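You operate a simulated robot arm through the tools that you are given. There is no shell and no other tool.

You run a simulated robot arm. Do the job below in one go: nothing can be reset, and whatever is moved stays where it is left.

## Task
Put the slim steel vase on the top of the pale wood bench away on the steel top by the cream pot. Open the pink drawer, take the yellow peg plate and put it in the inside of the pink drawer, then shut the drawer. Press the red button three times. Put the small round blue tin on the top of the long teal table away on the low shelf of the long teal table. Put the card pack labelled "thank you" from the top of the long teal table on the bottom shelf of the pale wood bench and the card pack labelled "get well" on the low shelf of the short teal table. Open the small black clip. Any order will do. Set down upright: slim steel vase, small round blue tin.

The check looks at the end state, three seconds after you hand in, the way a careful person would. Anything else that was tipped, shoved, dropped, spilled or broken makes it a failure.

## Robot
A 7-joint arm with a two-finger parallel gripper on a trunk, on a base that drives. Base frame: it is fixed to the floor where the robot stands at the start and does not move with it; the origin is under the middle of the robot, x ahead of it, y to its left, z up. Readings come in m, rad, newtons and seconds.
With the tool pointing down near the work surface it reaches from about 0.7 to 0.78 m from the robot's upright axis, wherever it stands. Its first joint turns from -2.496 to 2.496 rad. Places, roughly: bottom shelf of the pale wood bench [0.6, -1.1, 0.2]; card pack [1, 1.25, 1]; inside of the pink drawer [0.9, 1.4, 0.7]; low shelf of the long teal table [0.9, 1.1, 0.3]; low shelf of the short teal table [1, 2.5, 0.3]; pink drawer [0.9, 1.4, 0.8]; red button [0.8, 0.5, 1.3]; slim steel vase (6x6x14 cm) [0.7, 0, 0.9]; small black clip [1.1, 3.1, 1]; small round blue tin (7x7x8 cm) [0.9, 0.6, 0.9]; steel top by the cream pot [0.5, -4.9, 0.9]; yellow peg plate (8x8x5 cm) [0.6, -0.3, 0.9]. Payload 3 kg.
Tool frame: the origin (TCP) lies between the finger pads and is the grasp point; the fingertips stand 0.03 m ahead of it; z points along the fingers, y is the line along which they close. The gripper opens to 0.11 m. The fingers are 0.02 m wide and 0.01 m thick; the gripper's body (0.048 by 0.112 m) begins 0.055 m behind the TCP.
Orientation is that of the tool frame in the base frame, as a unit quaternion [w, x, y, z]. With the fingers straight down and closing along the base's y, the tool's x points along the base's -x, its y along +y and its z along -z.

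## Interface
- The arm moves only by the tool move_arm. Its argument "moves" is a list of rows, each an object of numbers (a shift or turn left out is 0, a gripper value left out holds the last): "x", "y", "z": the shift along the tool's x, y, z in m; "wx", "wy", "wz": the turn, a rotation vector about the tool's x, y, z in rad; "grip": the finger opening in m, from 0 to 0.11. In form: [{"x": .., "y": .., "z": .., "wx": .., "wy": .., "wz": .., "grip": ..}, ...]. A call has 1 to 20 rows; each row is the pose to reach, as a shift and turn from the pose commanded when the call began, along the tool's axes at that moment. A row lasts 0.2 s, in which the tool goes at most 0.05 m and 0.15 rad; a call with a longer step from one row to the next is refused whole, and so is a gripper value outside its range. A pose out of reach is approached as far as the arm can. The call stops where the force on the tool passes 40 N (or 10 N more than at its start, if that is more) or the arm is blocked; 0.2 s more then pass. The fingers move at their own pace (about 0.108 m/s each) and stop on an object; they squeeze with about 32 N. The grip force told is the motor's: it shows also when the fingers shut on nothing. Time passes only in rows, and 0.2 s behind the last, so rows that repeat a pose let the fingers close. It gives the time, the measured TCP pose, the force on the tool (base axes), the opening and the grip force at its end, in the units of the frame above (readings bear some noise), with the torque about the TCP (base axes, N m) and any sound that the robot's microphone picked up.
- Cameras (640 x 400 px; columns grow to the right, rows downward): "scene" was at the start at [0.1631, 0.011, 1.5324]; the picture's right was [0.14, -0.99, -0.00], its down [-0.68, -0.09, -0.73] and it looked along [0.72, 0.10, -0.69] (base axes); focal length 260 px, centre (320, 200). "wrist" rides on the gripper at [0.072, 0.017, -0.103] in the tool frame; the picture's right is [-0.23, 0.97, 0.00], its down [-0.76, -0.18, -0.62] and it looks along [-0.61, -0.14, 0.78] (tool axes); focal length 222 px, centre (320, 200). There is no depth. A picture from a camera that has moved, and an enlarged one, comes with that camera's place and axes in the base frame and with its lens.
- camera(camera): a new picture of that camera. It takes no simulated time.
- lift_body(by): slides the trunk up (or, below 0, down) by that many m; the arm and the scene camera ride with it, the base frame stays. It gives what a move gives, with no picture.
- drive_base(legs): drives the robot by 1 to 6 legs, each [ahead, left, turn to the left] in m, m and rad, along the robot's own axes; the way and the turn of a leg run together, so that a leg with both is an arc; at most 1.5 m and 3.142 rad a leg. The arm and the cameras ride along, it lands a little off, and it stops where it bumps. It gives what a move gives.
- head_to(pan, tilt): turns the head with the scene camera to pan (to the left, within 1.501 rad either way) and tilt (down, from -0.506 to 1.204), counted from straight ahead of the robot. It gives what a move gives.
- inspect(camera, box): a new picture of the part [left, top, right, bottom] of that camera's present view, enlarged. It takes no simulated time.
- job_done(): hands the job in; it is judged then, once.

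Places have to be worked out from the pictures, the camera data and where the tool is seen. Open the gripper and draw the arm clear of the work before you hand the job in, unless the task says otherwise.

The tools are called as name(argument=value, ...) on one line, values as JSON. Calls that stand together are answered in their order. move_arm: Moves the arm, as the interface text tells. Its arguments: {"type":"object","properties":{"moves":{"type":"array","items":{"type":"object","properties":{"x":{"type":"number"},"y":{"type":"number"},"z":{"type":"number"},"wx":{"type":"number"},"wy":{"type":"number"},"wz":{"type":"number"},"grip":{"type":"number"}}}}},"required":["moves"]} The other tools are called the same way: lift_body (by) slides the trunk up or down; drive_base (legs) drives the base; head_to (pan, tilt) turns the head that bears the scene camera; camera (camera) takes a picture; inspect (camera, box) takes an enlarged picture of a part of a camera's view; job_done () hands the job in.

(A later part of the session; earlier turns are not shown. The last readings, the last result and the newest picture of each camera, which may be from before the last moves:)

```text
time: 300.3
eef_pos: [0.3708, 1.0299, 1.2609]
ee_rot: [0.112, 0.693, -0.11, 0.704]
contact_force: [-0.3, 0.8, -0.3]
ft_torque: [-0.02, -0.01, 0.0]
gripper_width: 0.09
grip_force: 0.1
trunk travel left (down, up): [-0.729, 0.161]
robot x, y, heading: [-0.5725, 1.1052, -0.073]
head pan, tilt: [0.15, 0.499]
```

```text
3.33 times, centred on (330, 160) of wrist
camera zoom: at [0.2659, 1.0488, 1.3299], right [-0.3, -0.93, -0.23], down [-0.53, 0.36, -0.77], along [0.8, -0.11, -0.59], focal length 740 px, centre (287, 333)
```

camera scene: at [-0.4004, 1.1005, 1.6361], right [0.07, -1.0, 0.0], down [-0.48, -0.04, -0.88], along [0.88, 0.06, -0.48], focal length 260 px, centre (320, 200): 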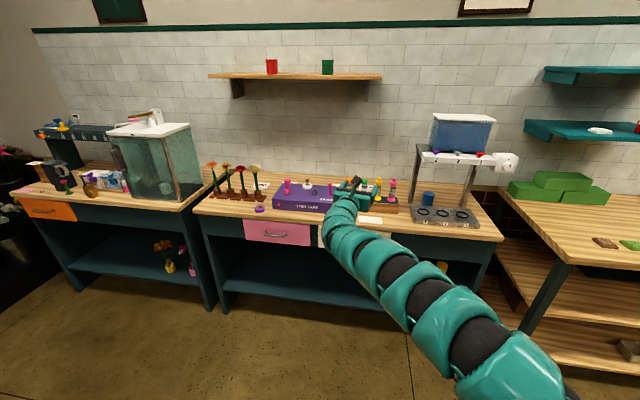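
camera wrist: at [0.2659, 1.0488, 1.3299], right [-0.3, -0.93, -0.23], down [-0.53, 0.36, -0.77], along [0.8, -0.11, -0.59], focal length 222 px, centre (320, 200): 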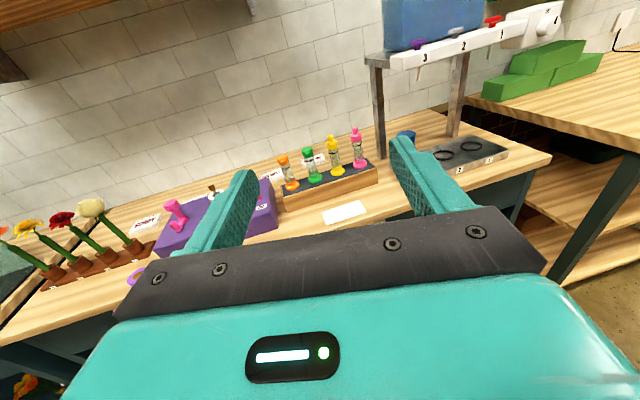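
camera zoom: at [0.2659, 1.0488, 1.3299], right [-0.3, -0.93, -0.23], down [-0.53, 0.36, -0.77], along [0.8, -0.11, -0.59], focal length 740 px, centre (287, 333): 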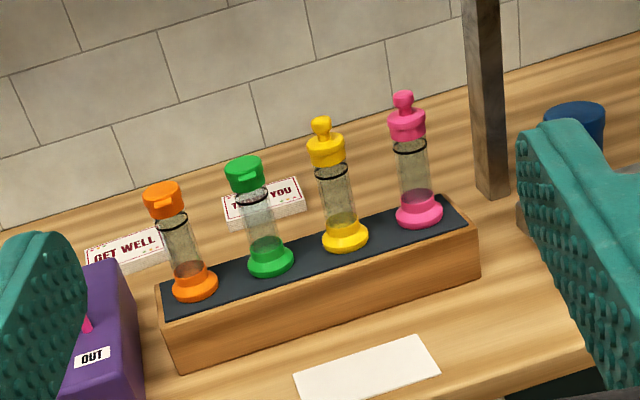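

The packs are flat boxes behind the jar rack and the purple box. I straighten the tool's yaw, pitch to 45°, raise fully, and go above them for a look from straight overhead.

lift_body(by=0.155)

move_arm(moves=[{"wx": 0.07}, {"wx": 0.14}, {"wx": 0.21}, {"wx": 0.21}])

move_arm(moves=[{"x": -0.022, "z": -0.001, "wy": -0.1, "grip": 0.11}, {"x": -0.0437, "z": -0.0044, "wy": -0.2, "grip": 0.11}, {"x": -0.065, "z": -0.0098, "wy": -0.3, "grip": 0.11}, {"x": -0.0857, "z": -0.0174, "wy": -0.4, "grip": 0.11}, {"x": -0.1055, "z": -0.0269, "wy": -0.5, "grip": 0.11}, {"x": -0.1242, "z": -0.0384, "wy": -0.6, "grip": 0.11}, {"x": -0.1417, "z": -0.0517, "wy": -0.7, "grip": 0.11}, {"x": -0.1556, "z": -0.0645, "wy": -0.785, "grip": 0.11}, {"x": -0.1556, "z": -0.0645, "wy": -0.785, "grip": 0.11}])

drive_base(legs=[[0.67, 0.05, 0]])

camera(camera="wrist")

camera(camera="scene")

```text
time: 302.1
eef_pos: [0.3724, 1.0311, 1.4155]
ee_rot: [0.112, 0.693, -0.109, 0.704]
contact_force: [0.0, 0.3, -0.2]
ft_torque: [-0.02, -0.01, -0.02]
gripper_width: 0.0898
grip_force: 0.1
trunk travel left (down, up): [-0.884, 0.006]
robot x, y, heading: [-0.5734, 1.0997, -0.079]
head pan, tilt: [0.15, 0.499]
```

```text
time: 303.1
eef_pos: [0.3716, 1.031, 1.4139]
ee_rot: [0.039, 0.701, -0.035, 0.711]
contact_force: [-0.4, 0.9, 0.3]
ft_torque: [0.04, -0.02, 0.02]
gripper_width: 0.09
grip_force: 0.1
trunk travel left (down, up): [-0.884, 0.006]
robot x, y, heading: [-0.5746, 1.101, -0.074]
head pan, tilt: [0.15, 0.499]
```

```text
time: 305.1
eef_pos: [0.3091, 1.036, 1.2586]
ee_rot: [0.024, 0.92, -0.049, 0.389]
contact_force: [0.8, -0.6, 0.1]
ft_torque: [0.0, 0.0, -0.01]
gripper_width: 0.1099
grip_force: 0.2
trunk travel left (down, up): [-0.884, 0.006]
robot x, y, heading: [-0.5737, 1.0992, -0.078]
head pan, tilt: [0.15, 0.499]
```

```text
time: 308.8
eef_pos: [0.9843, 1.0337, 1.2585]
ee_rot: [0.022, 0.919, -0.049, 0.39]
contact_force: [0.4, -0.3, 0.5]
ft_torque: [0.0, 0.03, 0.03]
gripper_width: 0.11
grip_force: 0.1
trunk travel left (down, up): [-0.884, 0.006]
robot x, y, heading: [0.1022, 1.0964, -0.078]
head pan, tilt: [0.15, 0.499]
```

```text
taken
camera wrist: at [0.9576, 1.0224, 1.3815], right [-0.26, -0.95, -0.16], down [-0.95, 0.28, -0.11], along [0.15, 0.12, -0.98], focal length 222 px, centre (320, 200)
```

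wrist: 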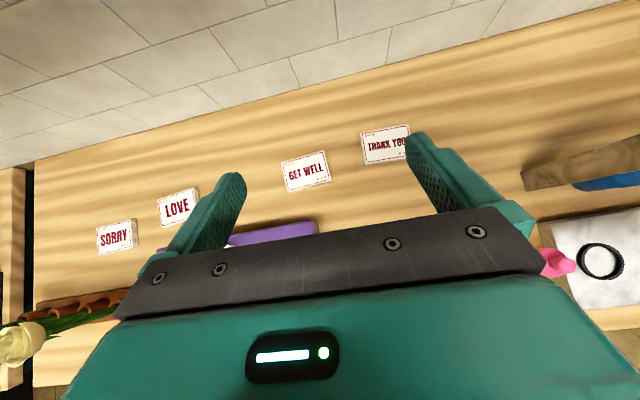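

```text
taken
camera scene: at [0.2741, 1.0988, 1.791], right [0.07, -1.0, 0.0], down [-0.48, -0.03, -0.88], along [0.88, 0.06, -0.48], focal length 260 px, centre (320, 200)
```

scene: 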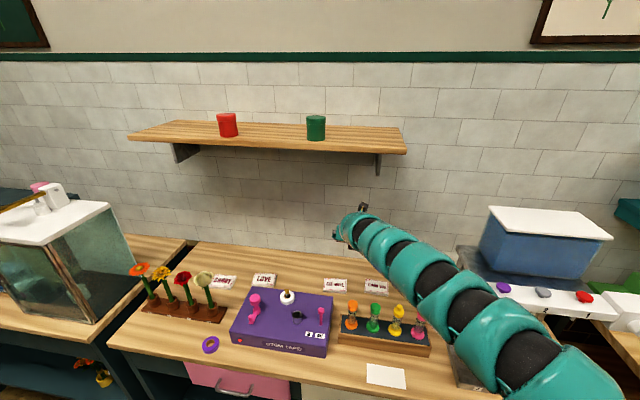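

inspect(camera="wrist", box=[270, 110, 420, 210])

inspect(camera="scene", box=[220, 260, 460, 380])

```text
4.00 times, centred on (345, 160) of wrist
camera zoom: at [0.9576, 1.0224, 1.3815], right [-0.26, -0.95, -0.16], down [-0.95, 0.28, -0.11], along [0.15, 0.12, -0.98], focal length 888 px, centre (220, 360)
```

zoom: 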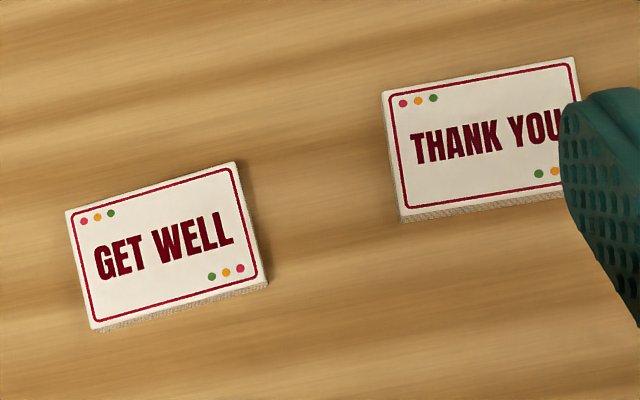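

```text
2.67 times, centred on (340, 320) of scene
camera zoom: at [0.2741, 1.0988, 1.791], right [0.07, -1.0, 0.0], down [-0.48, -0.03, -0.88], along [0.88, 0.06, -0.48], focal length 692 px, centre (267, -120)
```

zoom: 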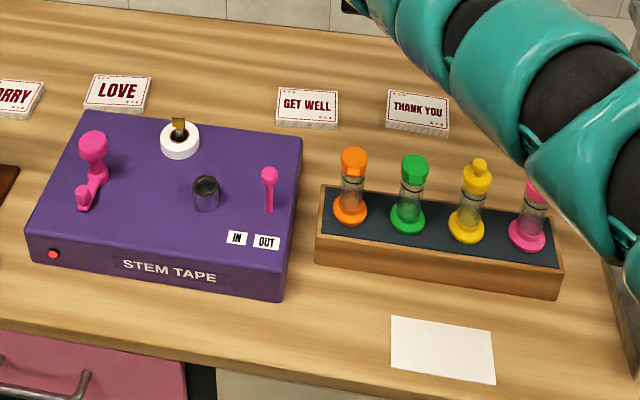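

The packs measure about 9.8 × 7 cm, flat. To know how close the base may come to the table, I look straight down with the head.

head_to(pan=0.4, tilt=1.2)

camera(camera="scene")

```text
time: 309.9
eef_pos: [0.9843, 1.0338, 1.2583]
ee_rot: [0.022, 0.919, -0.049, 0.39]
contact_force: [0.4, -0.4, 0.2]
ft_torque: [0.01, -0.01, -0.06]
gripper_width: 0.11
grip_force: 0.0
trunk travel left (down, up): [-0.884, 0.006]
robot x, y, heading: [0.1002, 1.1011, -0.079]
head pan, tilt: [0.4, 1.201]
```

```text
taken
camera scene: at [0.236, 1.1098, 1.7374], right [0.32, -0.95, 0.0], down [-0.88, -0.29, -0.36], along [0.34, 0.12, -0.93], focal length 260 px, centre (320, 200)
```

scene: 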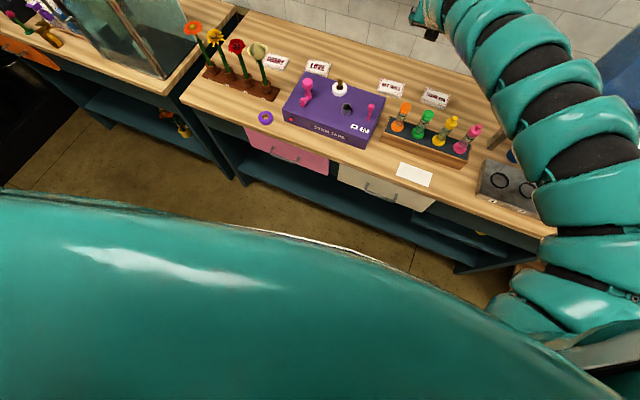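

I swing the tool to straight down here (well above everything) and measure the forearm's height by parallax with two head positions.

move_arm(moves=[{"x": -0.022, "z": -0.001, "wy": -0.1}, {"x": -0.0437, "z": -0.0044, "wy": -0.2}, {"x": -0.065, "z": -0.0098, "wy": -0.3}, {"x": -0.0857, "z": -0.0174, "wy": -0.4}, {"x": -0.1055, "z": -0.0269, "wy": -0.5}, {"x": -0.1242, "z": -0.0384, "wy": -0.6}, {"x": -0.1417, "z": -0.0517, "wy": -0.7}, {"x": -0.157, "z": -0.066, "wy": -0.795}, {"x": -0.157, "z": -0.066, "wy": -0.795}])

head_to(pan=0.5, tilt=0.8)

camera(camera="scene")

head_to(pan=-0.7, tilt=0.8)

camera(camera="scene")

```text
time: 311.9
eef_pos: [0.8273, 1.051, 1.1911]
ee_rot: [0.001, 0.999, -0.053, 0.002]
contact_force: [-0.2, -0.2, 0.6]
ft_torque: [-0.01, -0.02, 0.0]
gripper_width: 0.1099
grip_force: 0.0
trunk travel left (down, up): [-0.884, 0.006]
robot x, y, heading: [0.1053, 1.0966, -0.076]
head pan, tilt: [0.4, 1.201]
```

```text
time: 312.7
eef_pos: [0.8275, 1.0514, 1.1928]
ee_rot: [0.002, 0.999, -0.054, 0.004]
contact_force: [0.7, -0.2, -0.9]
ft_torque: [0.01, 0.0, 0.01]
gripper_width: 0.1102
grip_force: 0.0
trunk travel left (down, up): [-0.884, 0.006]
robot x, y, heading: [0.103, 1.0996, -0.078]
head pan, tilt: [0.499, 0.799]
```

```text
taken
camera scene: at [0.2564, 1.1251, 1.7651], right [0.41, -0.91, 0.0], down [-0.65, -0.29, -0.7], along [0.64, 0.29, -0.72], focal length 260 px, centre (320, 200)
```

scene: 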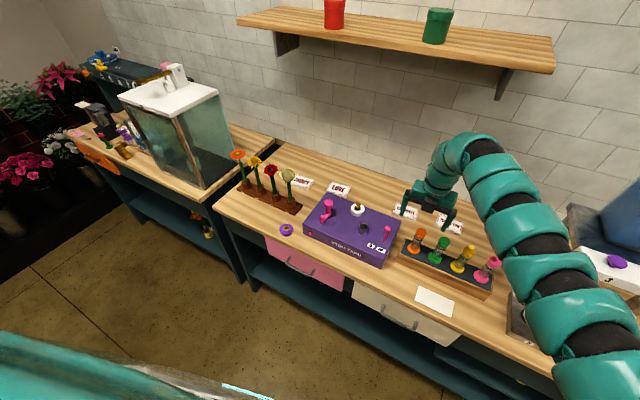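

```text
time: 314.1
eef_pos: [0.8264, 1.0498, 1.1918]
ee_rot: [0.002, 0.999, -0.053, 0.003]
contact_force: [-0.9, -1.1, 0.2]
ft_torque: [-0.01, -0.04, 0.02]
gripper_width: 0.1101
grip_force: 0.1
trunk travel left (down, up): [-0.884, 0.006]
robot x, y, heading: [0.1015, 1.0996, -0.082]
head pan, tilt: [-0.7, 0.799]
```

```text
taken
camera scene: at [0.2403, 1.0356, 1.7651], right [-0.7, -0.71, 0.0], down [-0.51, 0.5, -0.7], along [0.5, -0.49, -0.72], focal length 260 px, centre (320, 200)
```

scene: 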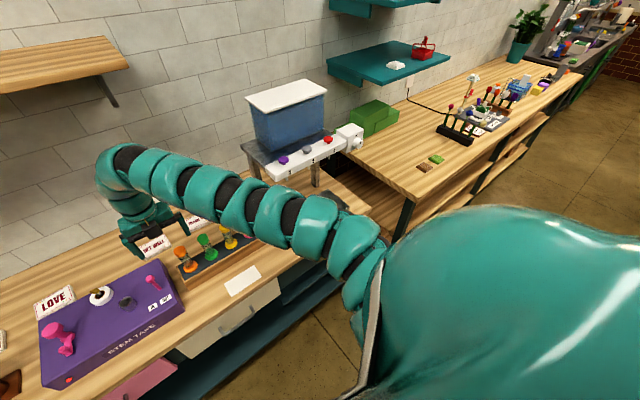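

The triangulated forearm lies about 0.2 m above the TCP, so a near-vertical tool will clear the jars. I pitch the tool 20° forward and extend 4 cm, then drive over the "get well" pack.

move_arm(moves=[{"x": 0.0251, "z": -0.0013, "wy": 0.1}, {"x": 0.05, "z": -0.005, "wy": 0.2}, {"x": 0.0742, "z": -0.0112, "wy": 0.3}, {"x": 0.0857, "z": -0.0152, "wy": 0.35}, {"x": 0.1057, "z": -0.0152, "wy": 0.35}, {"x": 0.1257, "z": -0.0152, "wy": 0.35}, {"x": 0.1257, "z": -0.0152, "wy": 0.35}])

drive_base(legs=[[0.08, 0.06, 0]])

camera(camera="wrist")

```text
time: 315.7
eef_pos: [0.9531, 1.0374, 1.2089]
ee_rot: [0.011, 0.983, -0.052, 0.177]
contact_force: [-0.1, 0.0, -0.7]
ft_torque: [0.0, -0.02, -0.03]
gripper_width: 0.11
grip_force: 0.0
trunk travel left (down, up): [-0.884, 0.006]
robot x, y, heading: [0.0992, 1.0968, -0.08]
head pan, tilt: [-0.7, 0.799]
```

```text
time: 316.9
eef_pos: [1.0371, 1.0917, 1.2072]
ee_rot: [0.011, 0.983, -0.052, 0.175]
contact_force: [-0.3, -0.6, -0.2]
ft_torque: [0.0, -0.03, 0.01]
gripper_width: 0.1101
grip_force: 0.0
trunk travel left (down, up): [-0.884, 0.006]
robot x, y, heading: [0.1852, 1.1535, -0.08]
head pan, tilt: [-0.7, 0.799]
```

```text
taken
camera wrist: at [1.0662, 1.0744, 1.3287], right [-0.32, -0.95, -0.07], down [-0.91, 0.28, 0.32], along [-0.28, 0.17, -0.95], focal length 222 px, centre (320, 200)
```

wrist: 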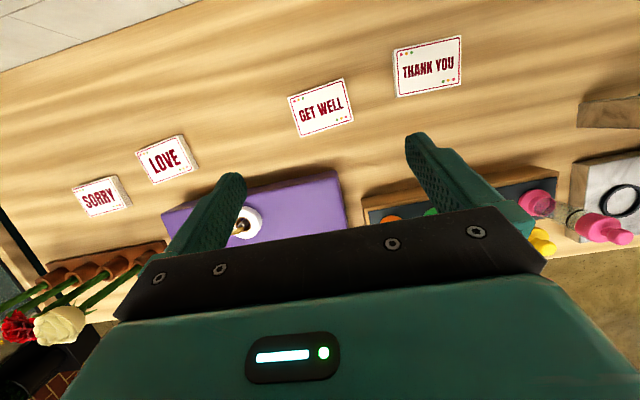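

inspect(camera="wrist", box=[270, 60, 370, 160])

```text
4.00 times, centred on (320, 110) of wrist
camera zoom: at [1.0662, 1.0744, 1.3287], right [-0.32, -0.95, -0.07], down [-0.91, 0.28, 0.32], along [-0.28, 0.17, -0.95], focal length 888 px, centre (320, 560)
```

zoom: 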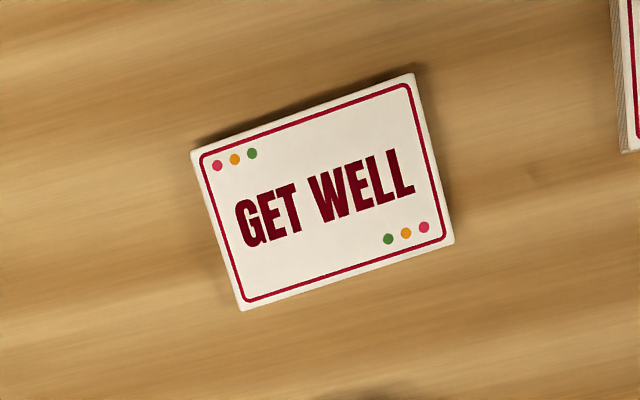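

GET WELL is centred at (1.098, 1.093), top z≈0.915, long axis (10 cm) along y. I correct the tool's yaw by 0.08 rad, move ahead 5.3 cm, and lower partway.

move_arm(moves=[{"wx": 0.014, "wz": -0.038}, {"wx": 0.028, "wz": -0.076}, {"wx": 0.028, "wz": -0.076}])

drive_base(legs=[[0.053, 0.005, 0]])

lift_body(by=-0.19)

camera(camera="wrist")

camera(camera="scene")

```text
time: 317.7
eef_pos: [1.0362, 1.0913, 1.2076]
ee_rot: [0.005, 0.984, -0.013, 0.177]
contact_force: [0.0, 0.3, -0.4]
ft_torque: [0.0, 0.0, 0.03]
gripper_width: 0.1101
grip_force: 0.1
trunk travel left (down, up): [-0.884, 0.006]
robot x, y, heading: [0.1831, 1.1525, -0.078]
head pan, tilt: [-0.7, 0.799]
```

```text
time: 318.6
eef_pos: [1.0912, 1.0932, 1.2069]
ee_rot: [0.005, 0.984, -0.013, 0.176]
contact_force: [-0.1, -0.9, -0.6]
ft_torque: [0.02, 0.01, 0.01]
gripper_width: 0.11
grip_force: 0.0
trunk travel left (down, up): [-0.884, 0.006]
robot x, y, heading: [0.2404, 1.1522, -0.078]
head pan, tilt: [-0.7, 0.799]
```

```text
time: 320.7
eef_pos: [1.0897, 1.0929, 1.0183]
ee_rot: [0.004, 0.984, -0.012, 0.177]
contact_force: [0.2, 0.7, -0.3]
ft_torque: [0.01, -0.05, -0.02]
gripper_width: 0.11
grip_force: 0.0
trunk travel left (down, up): [-0.694, 0.196]
robot x, y, heading: [0.2371, 1.1571, -0.082]
head pan, tilt: [-0.7, 0.799]
```

```text
taken
camera wrist: at [1.12, 1.0776, 1.1391], right [-0.24, -0.97, -0.08], down [-0.93, 0.2, 0.32], along [-0.29, 0.15, -0.95], focal length 222 px, centre (320, 200)
```

wrist: 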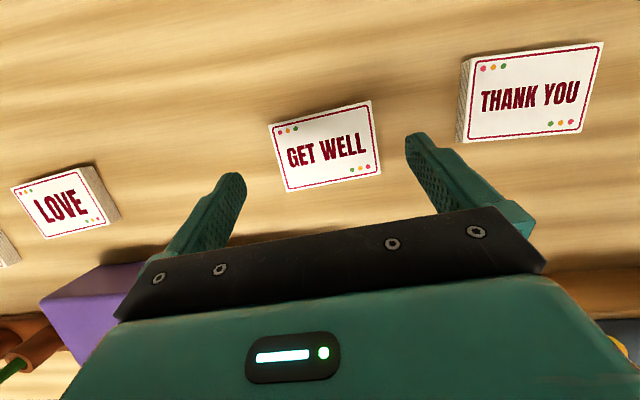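

```text
taken
camera scene: at [0.3772, 1.0906, 1.5752], right [-0.7, -0.71, 0.0], down [-0.51, 0.5, -0.7], along [0.5, -0.49, -0.72], focal length 260 px, centre (320, 200)
```

scene: 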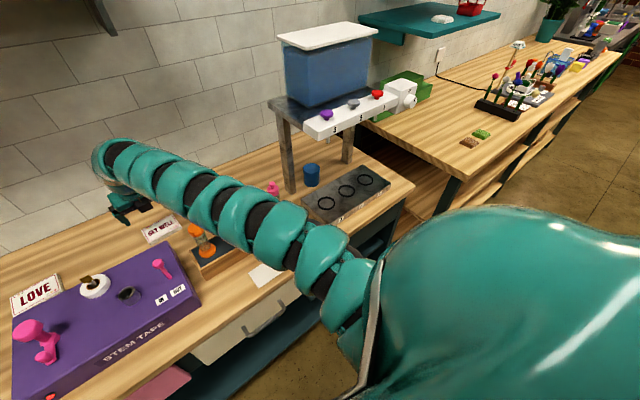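

inspect(camera="wrist", box=[220, 80, 440, 220])

```text
2.86 times, centred on (330, 150) of wrist
camera zoom: at [1.12, 1.0776, 1.1391], right [-0.24, -0.97, -0.08], down [-0.93, 0.2, 0.32], along [-0.29, 0.15, -0.95], focal length 635 px, centre (291, 343)
```

zoom: 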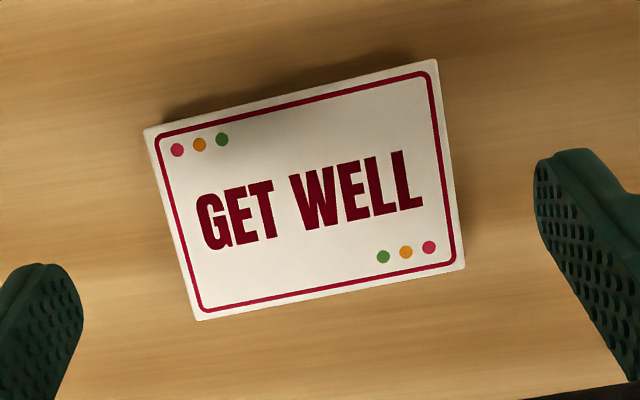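

Alignment is good: margins of 5–7 mm on both sides. I descend 9 cm vertically with the arm in small rows.

move_arm(moves=[{"x": -0.007, "z": 0.0187}, {"x": -0.0139, "z": 0.0375}, {"x": -0.0209, "z": 0.0562}, {"x": -0.0261, "z": 0.0703}, {"x": -0.0296, "z": 0.0797}, {"x": -0.0313, "z": 0.0843}, {"x": -0.0313, "z": 0.0843}])

camera(camera="wrist")

```text
time: 322.3
eef_pos: [1.0905, 1.0923, 0.9312]
ee_rot: [0.004, 0.983, -0.013, 0.18]
contact_force: [-1.1, 0.7, 22.9]
ft_torque: [1.29, -0.02, 0.22]
gripper_width: 0.1098
grip_force: 0.0
trunk travel left (down, up): [-0.694, 0.196]
robot x, y, heading: [0.2414, 1.1564, -0.079]
head pan, tilt: [-0.7, 0.799]
```

```text
taken
camera wrist: at [1.1184, 1.0771, 1.0534], right [-0.24, -0.97, -0.08], down [-0.93, 0.2, 0.31], along [-0.29, 0.15, -0.95], focal length 222 px, centre (320, 200)
```

wrist: 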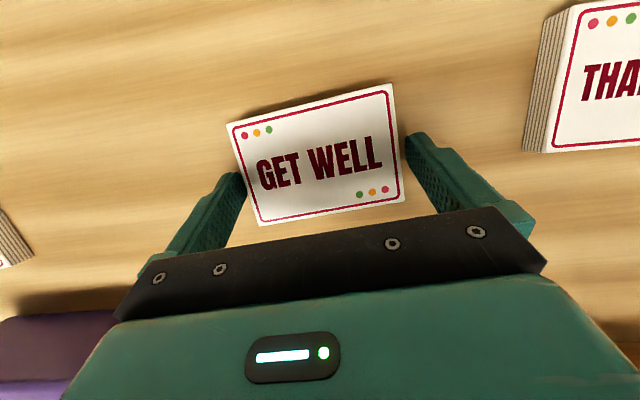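

Contact of ~23 N at the left finger. I zoom to see whether it sits on the pack's edge or on the table.

inspect(camera="wrist", box=[200, 70, 440, 240])

```text
2.35 times, centred on (320, 155) of wrist
camera zoom: at [1.1184, 1.0771, 1.0534], right [-0.24, -0.97, -0.08], down [-0.93, 0.2, 0.31], along [-0.29, 0.15, -0.95], focal length 523 px, centre (320, 306)
```

zoom: 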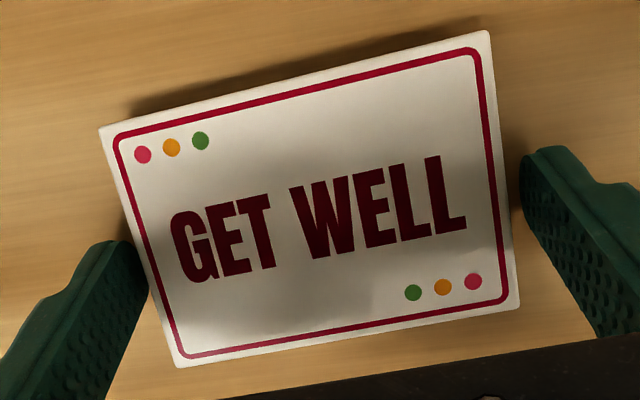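

Both fingers are beside the pack; the left tip is touching the table (top ≈0.90). I ease up 4 mm and close.

move_arm(moves=[{"x": 0.0014, "z": -0.0038}, {"x": 0.0014, "z": -0.0038, "grip": 0.09}, {"x": 0.0014, "z": -0.0038, "grip": 0.08}, {"x": 0.0014, "z": -0.0038, "grip": 0.07}, {"x": 0.0014, "z": -0.0038, "grip": 0.07}])

inspect(camera="wrist", box=[200, 70, 440, 240])

```text
time: 323.5
eef_pos: [1.0888, 1.0926, 0.9316]
ee_rot: [0.004, 0.984, -0.013, 0.177]
contact_force: [-2.6, 1.7, 7.0]
ft_torque: [0.47, 0.06, 0.17]
gripper_width: 0.099
grip_force: 32.1
trunk travel left (down, up): [-0.694, 0.196]
robot x, y, heading: [0.2373, 1.1554, -0.077]
head pan, tilt: [-0.7, 0.799]
```

```text
2.35 times, centred on (320, 155) of wrist
camera zoom: at [1.1192, 1.077, 1.0534], right [-0.24, -0.97, -0.07], down [-0.93, 0.2, 0.32], along [-0.29, 0.14, -0.95], focal length 523 px, centre (320, 306)
```

zoom: 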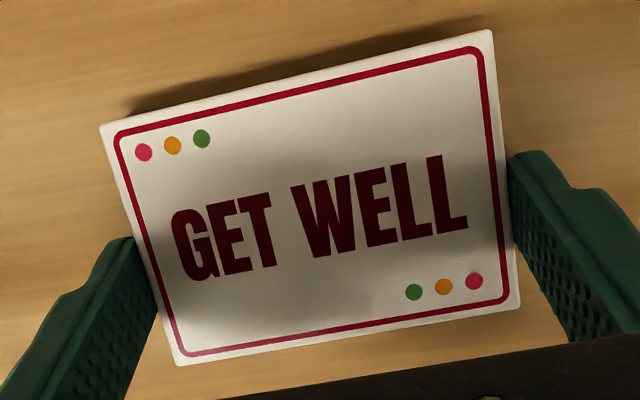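

Gripped (9.9 cm, 32 N). I lift with the trunk and check the hold.

lift_body(by=0.19)

move_arm(moves=[{"x": 0.0139, "z": -0.0375}, {"x": 0.0244, "z": -0.0656}, {"x": 0.0244, "z": -0.0656}])

camera(camera="wrist")

```text
time: 325.6
eef_pos: [1.0898, 1.092, 1.121]
ee_rot: [0.005, 0.984, -0.013, 0.178]
contact_force: [0.3, 0.2, -0.7]
ft_torque: [0.02, 0.01, -0.02]
gripper_width: 0.0988
grip_force: 32.2
trunk travel left (down, up): [-0.884, 0.006]
robot x, y, heading: [0.2386, 1.1515, -0.075]
head pan, tilt: [-0.7, 0.799]
```

```text
time: 326.4
eef_pos: [1.0892, 1.0942, 1.192]
ee_rot: [0.005, 0.984, -0.012, 0.177]
contact_force: [0.8, -0.7, -1.3]
ft_torque: [-0.02, 0.01, -0.01]
gripper_width: 0.099
grip_force: 32.1
trunk travel left (down, up): [-0.884, 0.006]
robot x, y, heading: [0.2375, 1.1524, -0.07]
head pan, tilt: [-0.7, 0.799]
```

```text
taken
camera wrist: at [1.1207, 1.0788, 1.3134], right [-0.24, -0.97, -0.07], down [-0.93, 0.2, 0.32], along [-0.29, 0.15, -0.94], focal length 222 px, centre (320, 200)
```

wrist: 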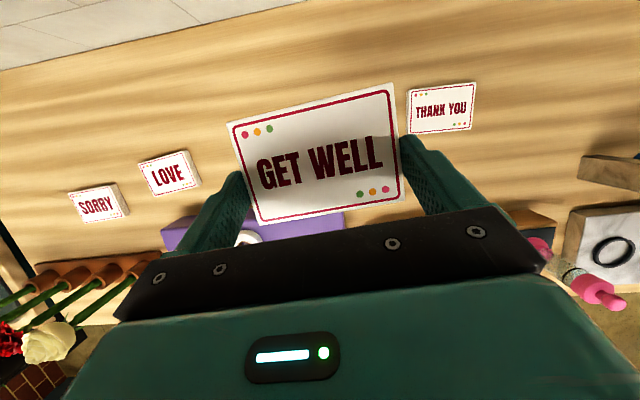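

The pack is held flat. I back off and drive left to the short teal table, keeping clear of the aquarium.

drive_base(legs=[[-0.6, 0, 0], [0, 0.78, 0], [-0.05, 0.78, 0]])

head_to(pan=0.2, tilt=0.8)

lift_body(by=-0.4)

camera(camera="scene")

```text
time: 337.4
eef_pos: [0.555, 2.6915, 1.1914]
ee_rot: [0.004, 0.984, -0.011, 0.177]
contact_force: [-0.1, -0.3, -0.9]
ft_torque: [-0.01, 0.04, -0.04]
gripper_width: 0.0991
grip_force: 32.4
trunk travel left (down, up): [-0.884, 0.006]
robot x, y, heading: [-0.2941, 2.7447, -0.079]
head pan, tilt: [-0.7, 0.799]
```

```text
time: 338.6
eef_pos: [0.5565, 2.6914, 1.1922]
ee_rot: [0.005, 0.984, -0.011, 0.176]
contact_force: [0.3, -0.1, -1.3]
ft_torque: [-0.01, -0.04, -0.01]
gripper_width: 0.0991
grip_force: 31.8
trunk travel left (down, up): [-0.884, 0.006]
robot x, y, heading: [-0.2953, 2.7439, -0.077]
head pan, tilt: [0.201, 0.799]
```

```text
time: 342.4
eef_pos: [0.5538, 2.6908, 0.791]
ee_rot: [0.005, 0.984, -0.011, 0.176]
contact_force: [0.3, 0.1, -0.9]
ft_torque: [0.0, -0.01, -0.04]
gripper_width: 0.0992
grip_force: 31.8
trunk travel left (down, up): [-0.484, 0.406]
robot x, y, heading: [-0.2953, 2.7476, -0.072]
head pan, tilt: [0.201, 0.799]
```

```text
taken
camera scene: at [-0.1353, 2.7521, 1.3652], right [0.13, -0.99, 0.0], down [-0.71, -0.09, -0.7], along [0.69, 0.09, -0.72], focal length 260 px, centre (320, 200)
```

scene: 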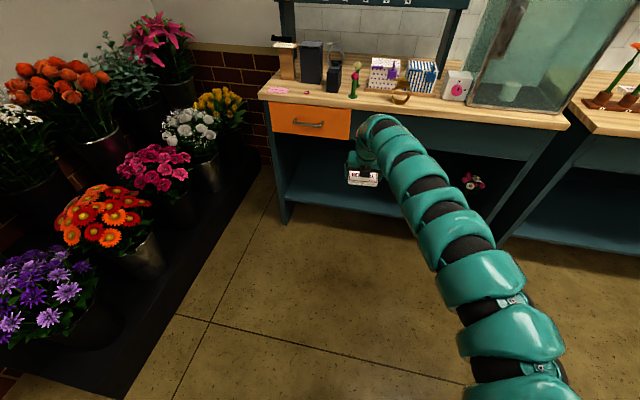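

The low shelf's front edge is near x≈0.86. I lower another 0.38 m so the pack is just above shelf level and check before moving in.

lift_body(by=-0.38)

camera(camera="scene")

camera(camera="wrist")

```text
time: 346.1
eef_pos: [0.5549, 2.6927, 0.4117]
ee_rot: [0.005, 0.984, -0.011, 0.177]
contact_force: [0.4, -0.6, -1.4]
ft_torque: [-0.01, 0.02, 0.01]
gripper_width: 0.0989
grip_force: 31.3
trunk travel left (down, up): [-0.104, 0.786]
robot x, y, heading: [-0.297, 2.7511, -0.071]
head pan, tilt: [0.201, 0.799]
```

```text
taken
camera scene: at [-0.1353, 2.7521, 0.9851], right [0.13, -0.99, 0.0], down [-0.71, -0.09, -0.7], along [0.69, 0.09, -0.72], focal length 260 px, centre (320, 200)
```

scene: 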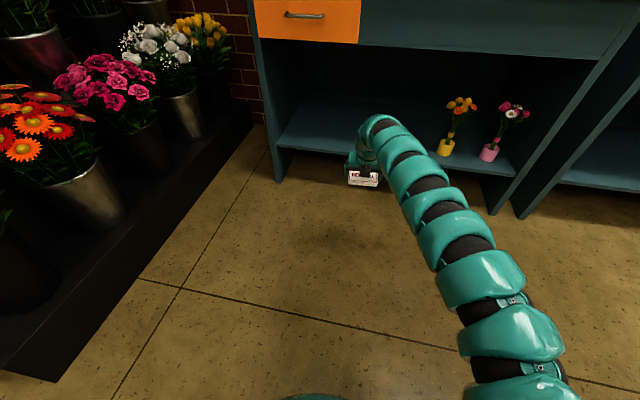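

```text
taken
camera wrist: at [0.5855, 2.6764, 0.5334], right [-0.23, -0.97, -0.07], down [-0.93, 0.2, 0.32], along [-0.29, 0.14, -0.95], focal length 222 px, centre (320, 200)
```

wrist: 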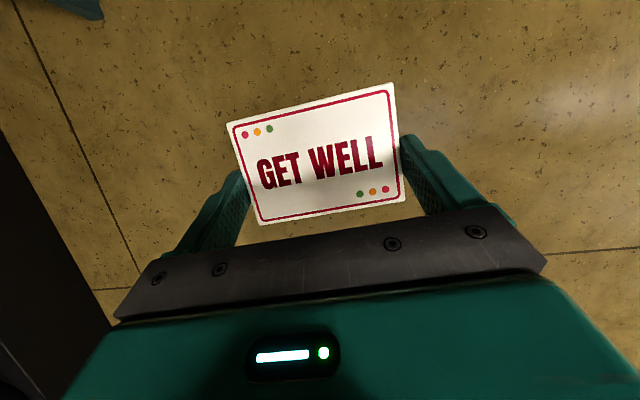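

I zoom in to find the shelf's front edge and height precisely.

inspect(camera="scene", box=[250, 80, 450, 220])

```text
2.86 times, centred on (350, 150) of scene
camera zoom: at [-0.1353, 2.7521, 0.9851], right [0.13, -0.99, 0.0], down [-0.71, -0.09, -0.7], along [0.69, 0.09, -0.72], focal length 742 px, centre (234, 343)
```

zoom: 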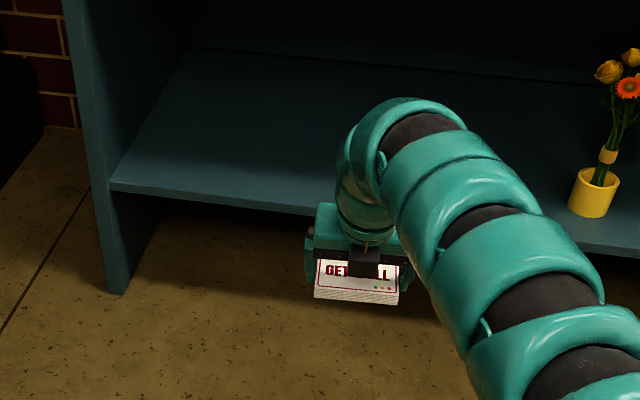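

The shelf top is at z≈0.26, front edge x≈0.875 here. I lower 6 cm more and drive in 0.385 m.

lift_body(by=-0.06)

drive_base(legs=[[0.2, 0, 0], [0.185, 0, 0]])

camera(camera="wrist")

camera(camera="scene")

```text
time: 347.1
eef_pos: [0.5549, 2.6905, 0.3527]
ee_rot: [0.004, 0.984, -0.011, 0.177]
contact_force: [-0.2, -0.4, -0.9]
ft_torque: [-0.02, 0.04, 0.02]
gripper_width: 0.0989
grip_force: 31.7
trunk travel left (down, up): [-0.044, 0.846]
robot x, y, heading: [-0.297, 2.7484, -0.071]
head pan, tilt: [0.201, 0.799]
```

```text
time: 349.8
eef_pos: [0.9401, 2.662, 0.3522]
ee_rot: [0.004, 0.984, -0.011, 0.178]
contact_force: [0.1, -0.4, -0.2]
ft_torque: [0.0, 0.01, -0.02]
gripper_width: 0.0992
grip_force: 32.5
trunk travel left (down, up): [-0.044, 0.846]
robot x, y, heading: [0.0933, 2.718, -0.072]
head pan, tilt: [0.201, 0.799]
```

```text
taken
camera wrist: at [0.9714, 2.6479, 0.4735], right [-0.23, -0.97, -0.08], down [-0.93, 0.2, 0.32], along [-0.29, 0.14, -0.95], focal length 222 px, centre (320, 200)
```

wrist: 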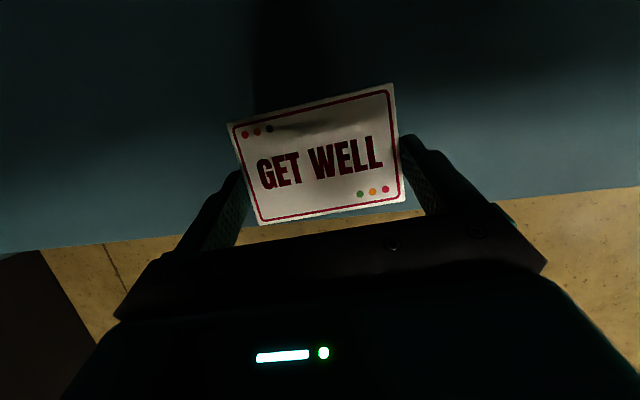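

```text
taken
camera scene: at [0.2504, 2.7236, 0.9251], right [0.13, -0.99, 0.0], down [-0.71, -0.09, -0.7], along [0.69, 0.09, -0.72], focal length 260 px, centre (320, 200)
```

scene: 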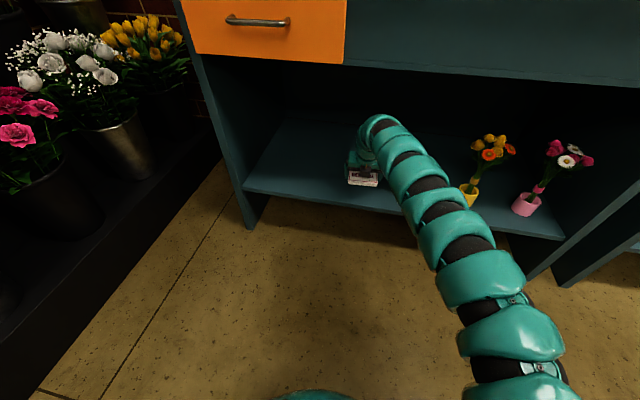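

The pack is over the shelf, its near edge ~3 cm inside. I go 3 cm deeper and lower with the trunk, then finish with the arm.

drive_base(legs=[[0.03, 0, 0]])

lift_body(by=-0.04)

move_arm(moves=[{"x": -0.0017, "z": 0.0047}, {"x": -0.0035, "z": 0.0094}, {"x": -0.0052, "z": 0.014}, {"x": -0.0052, "z": 0.014}])

```text
time: 350.6
eef_pos: [0.9713, 2.6618, 0.353]
ee_rot: [0.005, 0.984, -0.011, 0.177]
contact_force: [0.5, -0.6, -0.3]
ft_torque: [-0.04, 0.04, 0.0]
gripper_width: 0.0989
grip_force: 32.4
trunk travel left (down, up): [-0.044, 0.846]
robot x, y, heading: [0.1187, 2.7209, -0.074]
head pan, tilt: [0.201, 0.799]
```

```text
time: 351.5
eef_pos: [0.9713, 2.6606, 0.3114]
ee_rot: [0.004, 0.984, -0.011, 0.177]
contact_force: [-0.2, -0.4, -0.6]
ft_torque: [0.0, 0.03, -0.01]
gripper_width: 0.099
grip_force: 32.0
trunk travel left (down, up): [-0.004, 0.886]
robot x, y, heading: [0.1204, 2.7154, -0.073]
head pan, tilt: [0.201, 0.799]
```

```text
time: 352.5
eef_pos: [0.9704, 2.6608, 0.296]
ee_rot: [0.005, 0.984, -0.011, 0.177]
contact_force: [-0.6, 0.2, -0.9]
ft_torque: [-0.01, 0.0, -0.01]
gripper_width: 0.099
grip_force: 32.2
trunk travel left (down, up): [-0.004, 0.886]
robot x, y, heading: [0.1186, 2.7164, -0.07]
head pan, tilt: [0.201, 0.799]
```

No contact yet at TCP z = 0.296. I continue down in small steps.

move_arm(moves=[{"x": -0.0017, "z": 0.0047}, {"x": -0.0035, "z": 0.0094}, {"x": -0.0052, "z": 0.014}, {"x": -0.0052, "z": 0.014}])

camera(camera="wrist")

```text
time: 353.3
eef_pos: [0.9735, 2.6617, 0.2921]
ee_rot: [0.003, 0.983, -0.009, 0.185]
contact_force: [-3.0, 0.6, 22.2]
ft_torque: [0.36, 0.49, 0.18]
gripper_width: 0.0989
grip_force: 31.6
trunk travel left (down, up): [-0.004, 0.886]
robot x, y, heading: [0.1161, 2.7173, -0.073]
head pan, tilt: [0.201, 0.799]
stopped in row 3: the force on the tool passed its limit at 48 N (the readings are from after the stop); the commanded pose is now the measured one
```

```text
taken
camera wrist: at [1.0023, 2.6465, 0.4137], right [-0.23, -0.97, -0.08], down [-0.93, 0.2, 0.3], along [-0.28, 0.15, -0.95], focal length 222 px, centre (320, 200)
```

wrist: 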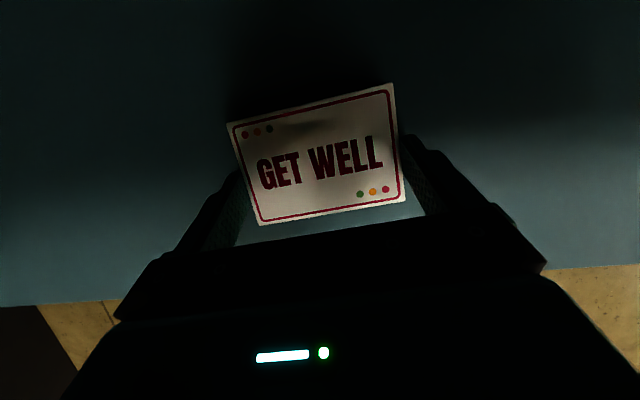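

The pack is on the shelf. I ease up 2 mm, open fully, and rise.

move_arm(moves=[{"x": 0.0007, "z": -0.0019}, {"x": 0.0007, "z": -0.0019, "grip": 0.105}, {"x": 0.0007, "z": -0.0019, "grip": 0.11}, {"x": 0.0007, "z": -0.0019, "grip": 0.11}, {"x": 0.0087, "z": -0.0235, "grip": 0.11}, {"x": 0.0174, "z": -0.047, "grip": 0.11}, {"x": 0.0244, "z": -0.0656, "grip": 0.11}, {"x": 0.0244, "z": -0.0656, "grip": 0.11}])

camera(camera="wrist")

```text
time: 355.1
eef_pos: [0.9708, 2.6612, 0.3562]
ee_rot: [0.004, 0.983, -0.011, 0.181]
contact_force: [-0.6, -0.2, -0.2]
ft_torque: [-0.03, 0.01, 0.02]
gripper_width: 0.1102
grip_force: 0.0
trunk travel left (down, up): [-0.004, 0.886]
robot x, y, heading: [0.1199, 2.7162, -0.073]
head pan, tilt: [0.201, 0.799]
```

```text
taken
camera wrist: at [1.0014, 2.6465, 0.4786], right [-0.23, -0.97, -0.08], down [-0.93, 0.2, 0.31], along [-0.29, 0.15, -0.95], focal length 222 px, centre (320, 200)
```

wrist: 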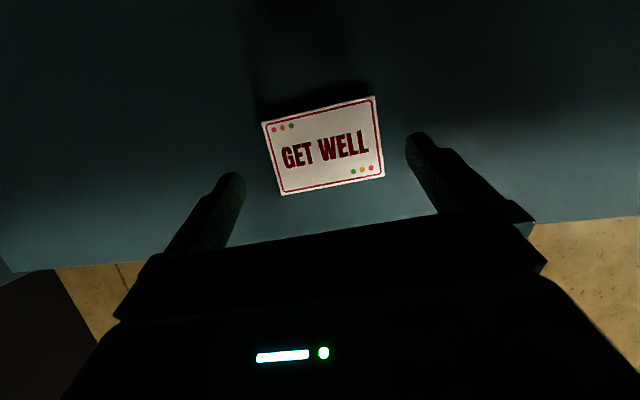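

The pack lies flat on the shelf. I back out, raise the trunk and drive to the "thank you" pack.

drive_base(legs=[[-0.45, 0, 0]])

lift_body(by=0.4)

lift_body(by=0.4)

lift_body(by=0.085)

drive_base(legs=[[0, -0.9, 0], [0, -0.86, 0]])

```text
time: 357.8
eef_pos: [0.5227, 2.6969, 0.3562]
ee_rot: [0.003, 0.983, -0.008, 0.181]
contact_force: [-0.2, -0.2, 0.5]
ft_torque: [0.02, 0.0, -0.02]
gripper_width: 0.1101
grip_force: 0.1
trunk travel left (down, up): [-0.004, 0.886]
robot x, y, heading: [-0.3295, 2.7489, -0.069]
head pan, tilt: [0.201, 0.799]
```

```text
time: 361.6
eef_pos: [0.5219, 2.6974, 0.7575]
ee_rot: [0.003, 0.984, -0.008, 0.181]
contact_force: [-0.3, -0.2, -0.2]
ft_torque: [0.01, -0.03, 0.03]
gripper_width: 0.1099
grip_force: 0.0
trunk travel left (down, up): [-0.404, 0.486]
robot x, y, heading: [-0.3298, 2.7488, -0.066]
head pan, tilt: [0.201, 0.799]
```

```text
time: 365.4
eef_pos: [0.5222, 2.6969, 1.1561]
ee_rot: [0.003, 0.984, -0.008, 0.18]
contact_force: [-0.5, -0.5, -0.2]
ft_torque: [0.0, 0.0, 0.0]
gripper_width: 0.1104
grip_force: 0.1
trunk travel left (down, up): [-0.804, 0.086]
robot x, y, heading: [-0.3298, 2.7504, -0.068]
head pan, tilt: [0.201, 0.799]
```

```text
time: 366.7
eef_pos: [0.5224, 2.6975, 1.2424]
ee_rot: [0.003, 0.983, -0.008, 0.181]
contact_force: [-0.5, 0.2, 0.1]
ft_torque: [0.0, -0.01, 0.0]
gripper_width: 0.11
grip_force: 0.1
trunk travel left (down, up): [-0.889, 0.001]
robot x, y, heading: [-0.3322, 2.7511, -0.074]
head pan, tilt: [0.201, 0.799]
```

```text
time: 375.5
eef_pos: [0.3918, 0.945, 1.2419]
ee_rot: [0.004, 0.984, -0.011, 0.18]
contact_force: [0.1, -0.5, 0.1]
ft_torque: [-0.01, 0.02, 0.0]
gripper_width: 0.1103
grip_force: 0.1
trunk travel left (down, up): [-0.889, 0.001]
robot x, y, heading: [-0.4612, 1.0013, -0.073]
head pan, tilt: [0.201, 0.799]
```

I drive ahead to hover over the "thank you" pack and check clearances to the dispenser.

drive_base(legs=[[0.6, 0.012, 0]])

camera(camera="wrist")

head_to(pan=-0.4, tilt=0.8)

camera(camera="scene")

```text
time: 378.9
eef_pos: [0.9919, 0.9085, 1.2422]
ee_rot: [0.004, 0.983, -0.012, 0.18]
contact_force: [-0.1, 0.2, 0.8]
ft_torque: [-0.02, -0.04, -0.02]
gripper_width: 0.1098
grip_force: 0.1
trunk travel left (down, up): [-0.889, 0.001]
robot x, y, heading: [0.1384, 0.9699, -0.082]
head pan, tilt: [0.201, 0.799]
```

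```text
taken
camera wrist: at [1.0221, 0.8928, 1.3631], right [-0.24, -0.97, -0.08], down [-0.93, 0.2, 0.31], along [-0.29, 0.15, -0.95], focal length 222 px, centre (320, 200)
```

wrist: 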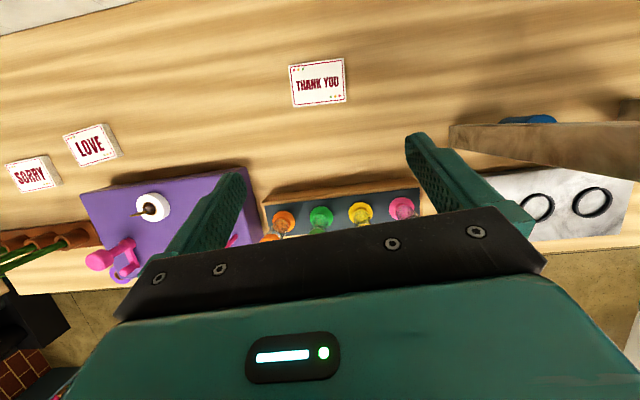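

```text
time: 379.9
eef_pos: [0.9916, 0.9071, 1.2408]
ee_rot: [0.004, 0.984, -0.012, 0.18]
contact_force: [-0.4, 0.3, 0.1]
ft_torque: [-0.02, -0.03, 0.01]
gripper_width: 0.11
grip_force: 0.1
trunk travel left (down, up): [-0.889, 0.001]
robot x, y, heading: [0.14, 0.9683, -0.08]
head pan, tilt: [-0.4, 0.799]
```

```text
taken
camera scene: at [0.2927, 0.9238, 1.7701], right [-0.46, -0.89, 0.0], down [-0.64, 0.33, -0.7], along [0.62, -0.32, -0.72], focal length 260 px, centre (320, 200)
```

scene: 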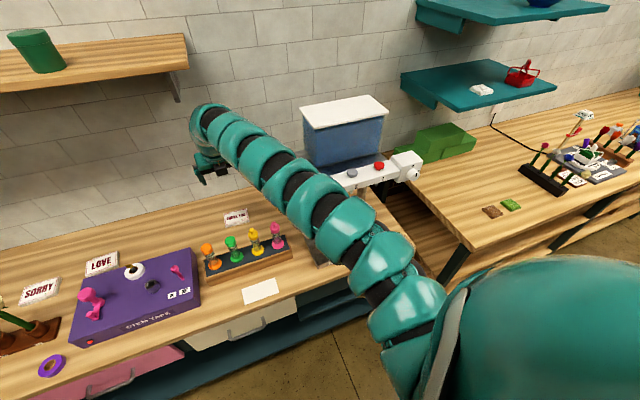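

inspect(camera="wrist", box=[270, 40, 370, 120])

```text
5.00 times, centred on (320, 80) of wrist
camera zoom: at [1.0218, 0.8928, 1.3632], right [-0.24, -0.97, -0.08], down [-0.93, 0.2, 0.31], along [-0.29, 0.15, -0.95], focal length 1111 px, centre (320, 800)
```

zoom: 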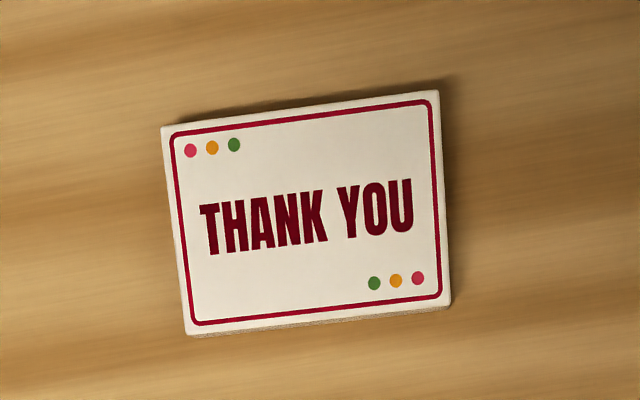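

THANK YOU is centred at (1.102, 0.912), rotated ~9°. I yaw the tool −0.13 rad, drive ahead 10 cm, lower the trunk 0.2 m and re-check.

move_arm(moves=[{"wx": -0.023, "wz": 0.061}, {"wx": -0.046, "wz": 0.1216}, {"wx": -0.046, "wz": 0.1216}])

drive_base(legs=[[0.1, 0.014, 0]])

lift_body(by=-0.21)

inspect(camera="wrist", box=[220, 60, 440, 220])

camera(camera="scene")

```text
time: 380.7
eef_pos: [0.9917, 0.907, 1.2413]
ee_rot: [0.015, 0.981, -0.076, 0.179]
contact_force: [0.9, 0.4, -1.0]
ft_torque: [0.0, -0.02, 0.02]
gripper_width: 0.1097
grip_force: 0.1
trunk travel left (down, up): [-0.889, 0.001]
robot x, y, heading: [0.1412, 0.9655, -0.079]
head pan, tilt: [-0.4, 0.799]
```

```text
time: 381.9
eef_pos: [1.0927, 0.9138, 1.2409]
ee_rot: [0.015, 0.981, -0.076, 0.179]
contact_force: [0.2, -0.3, 1.1]
ft_torque: [0.05, 0.01, -0.01]
gripper_width: 0.1101
grip_force: 0.1
trunk travel left (down, up): [-0.889, 0.001]
robot x, y, heading: [0.2388, 0.9745, -0.077]
head pan, tilt: [-0.4, 0.799]
```

```text
time: 384.1
eef_pos: [1.0926, 0.9136, 1.0317]
ee_rot: [0.015, 0.981, -0.077, 0.18]
contact_force: [-0.5, 0.6, -0.3]
ft_torque: [0.02, -0.02, 0.0]
gripper_width: 0.1099
grip_force: 0.2
trunk travel left (down, up): [-0.679, 0.211]
robot x, y, heading: [0.2387, 0.9715, -0.08]
head pan, tilt: [-0.4, 0.799]
```

```text
2.50 times, centred on (330, 140) of wrist
camera zoom: at [1.1193, 0.8942, 1.1535], right [-0.36, -0.93, -0.08], down [-0.89, 0.32, 0.31], along [-0.26, 0.18, -0.95], focal length 555 px, centre (295, 350)
```

zoom: 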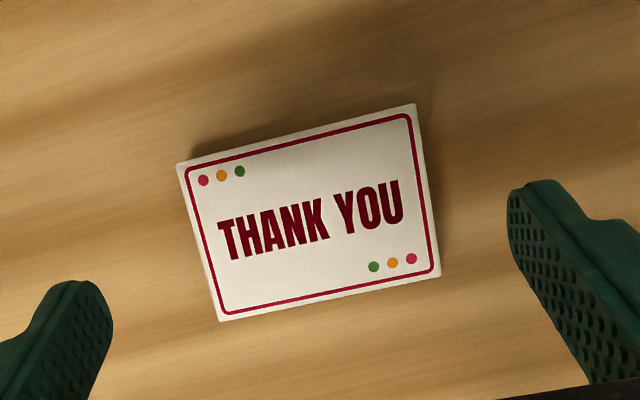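

```text
taken
camera scene: at [0.3928, 0.9298, 1.5602], right [-0.46, -0.89, 0.0], down [-0.64, 0.33, -0.7], along [0.62, -0.32, -0.72], focal length 260 px, centre (320, 200)
```

scene: 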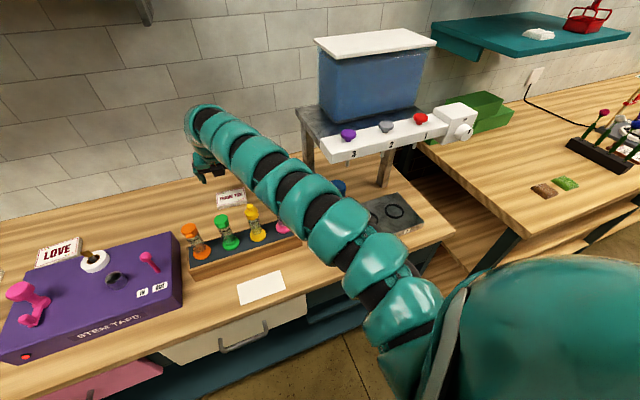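

Alignment is within ~1 mm. I descend 9.6 cm vertically to z≈0.936 in small rows.

move_arm(moves=[{"x": -0.0107, "z": 0.0281}, {"x": -0.0213, "z": 0.0562}, {"x": -0.0284, "z": 0.0749}, {"x": -0.032, "z": 0.0843}, {"x": -0.0341, "z": 0.0899}, {"x": -0.0341, "z": 0.0899}])

inspect(camera="wrist", box=[200, 70, 440, 240])

```text
time: 385.5
eef_pos: [1.093, 0.9126, 0.9369]
ee_rot: [0.016, 0.98, -0.077, 0.181]
contact_force: [-0.2, 0.6, 0.2]
ft_torque: [0.02, -0.02, 0.01]
gripper_width: 0.1101
grip_force: 0.1
trunk travel left (down, up): [-0.679, 0.211]
robot x, y, heading: [0.2419, 0.9728, -0.079]
head pan, tilt: [-0.4, 0.799]
```

```text
2.35 times, centred on (320, 155) of wrist
camera zoom: at [1.1198, 0.8935, 1.0578], right [-0.36, -0.93, -0.08], down [-0.89, 0.32, 0.31], along [-0.26, 0.18, -0.95], focal length 523 px, centre (320, 306)
```

zoom: 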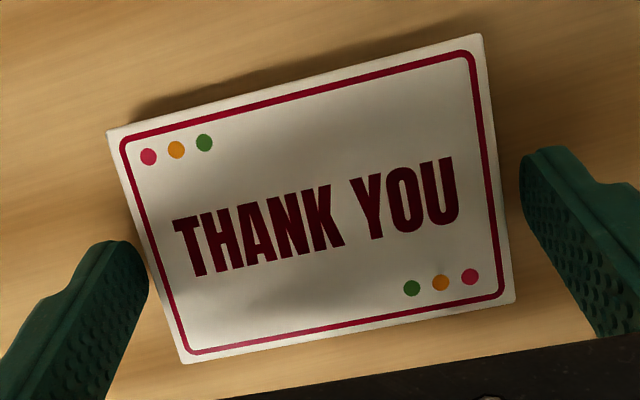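

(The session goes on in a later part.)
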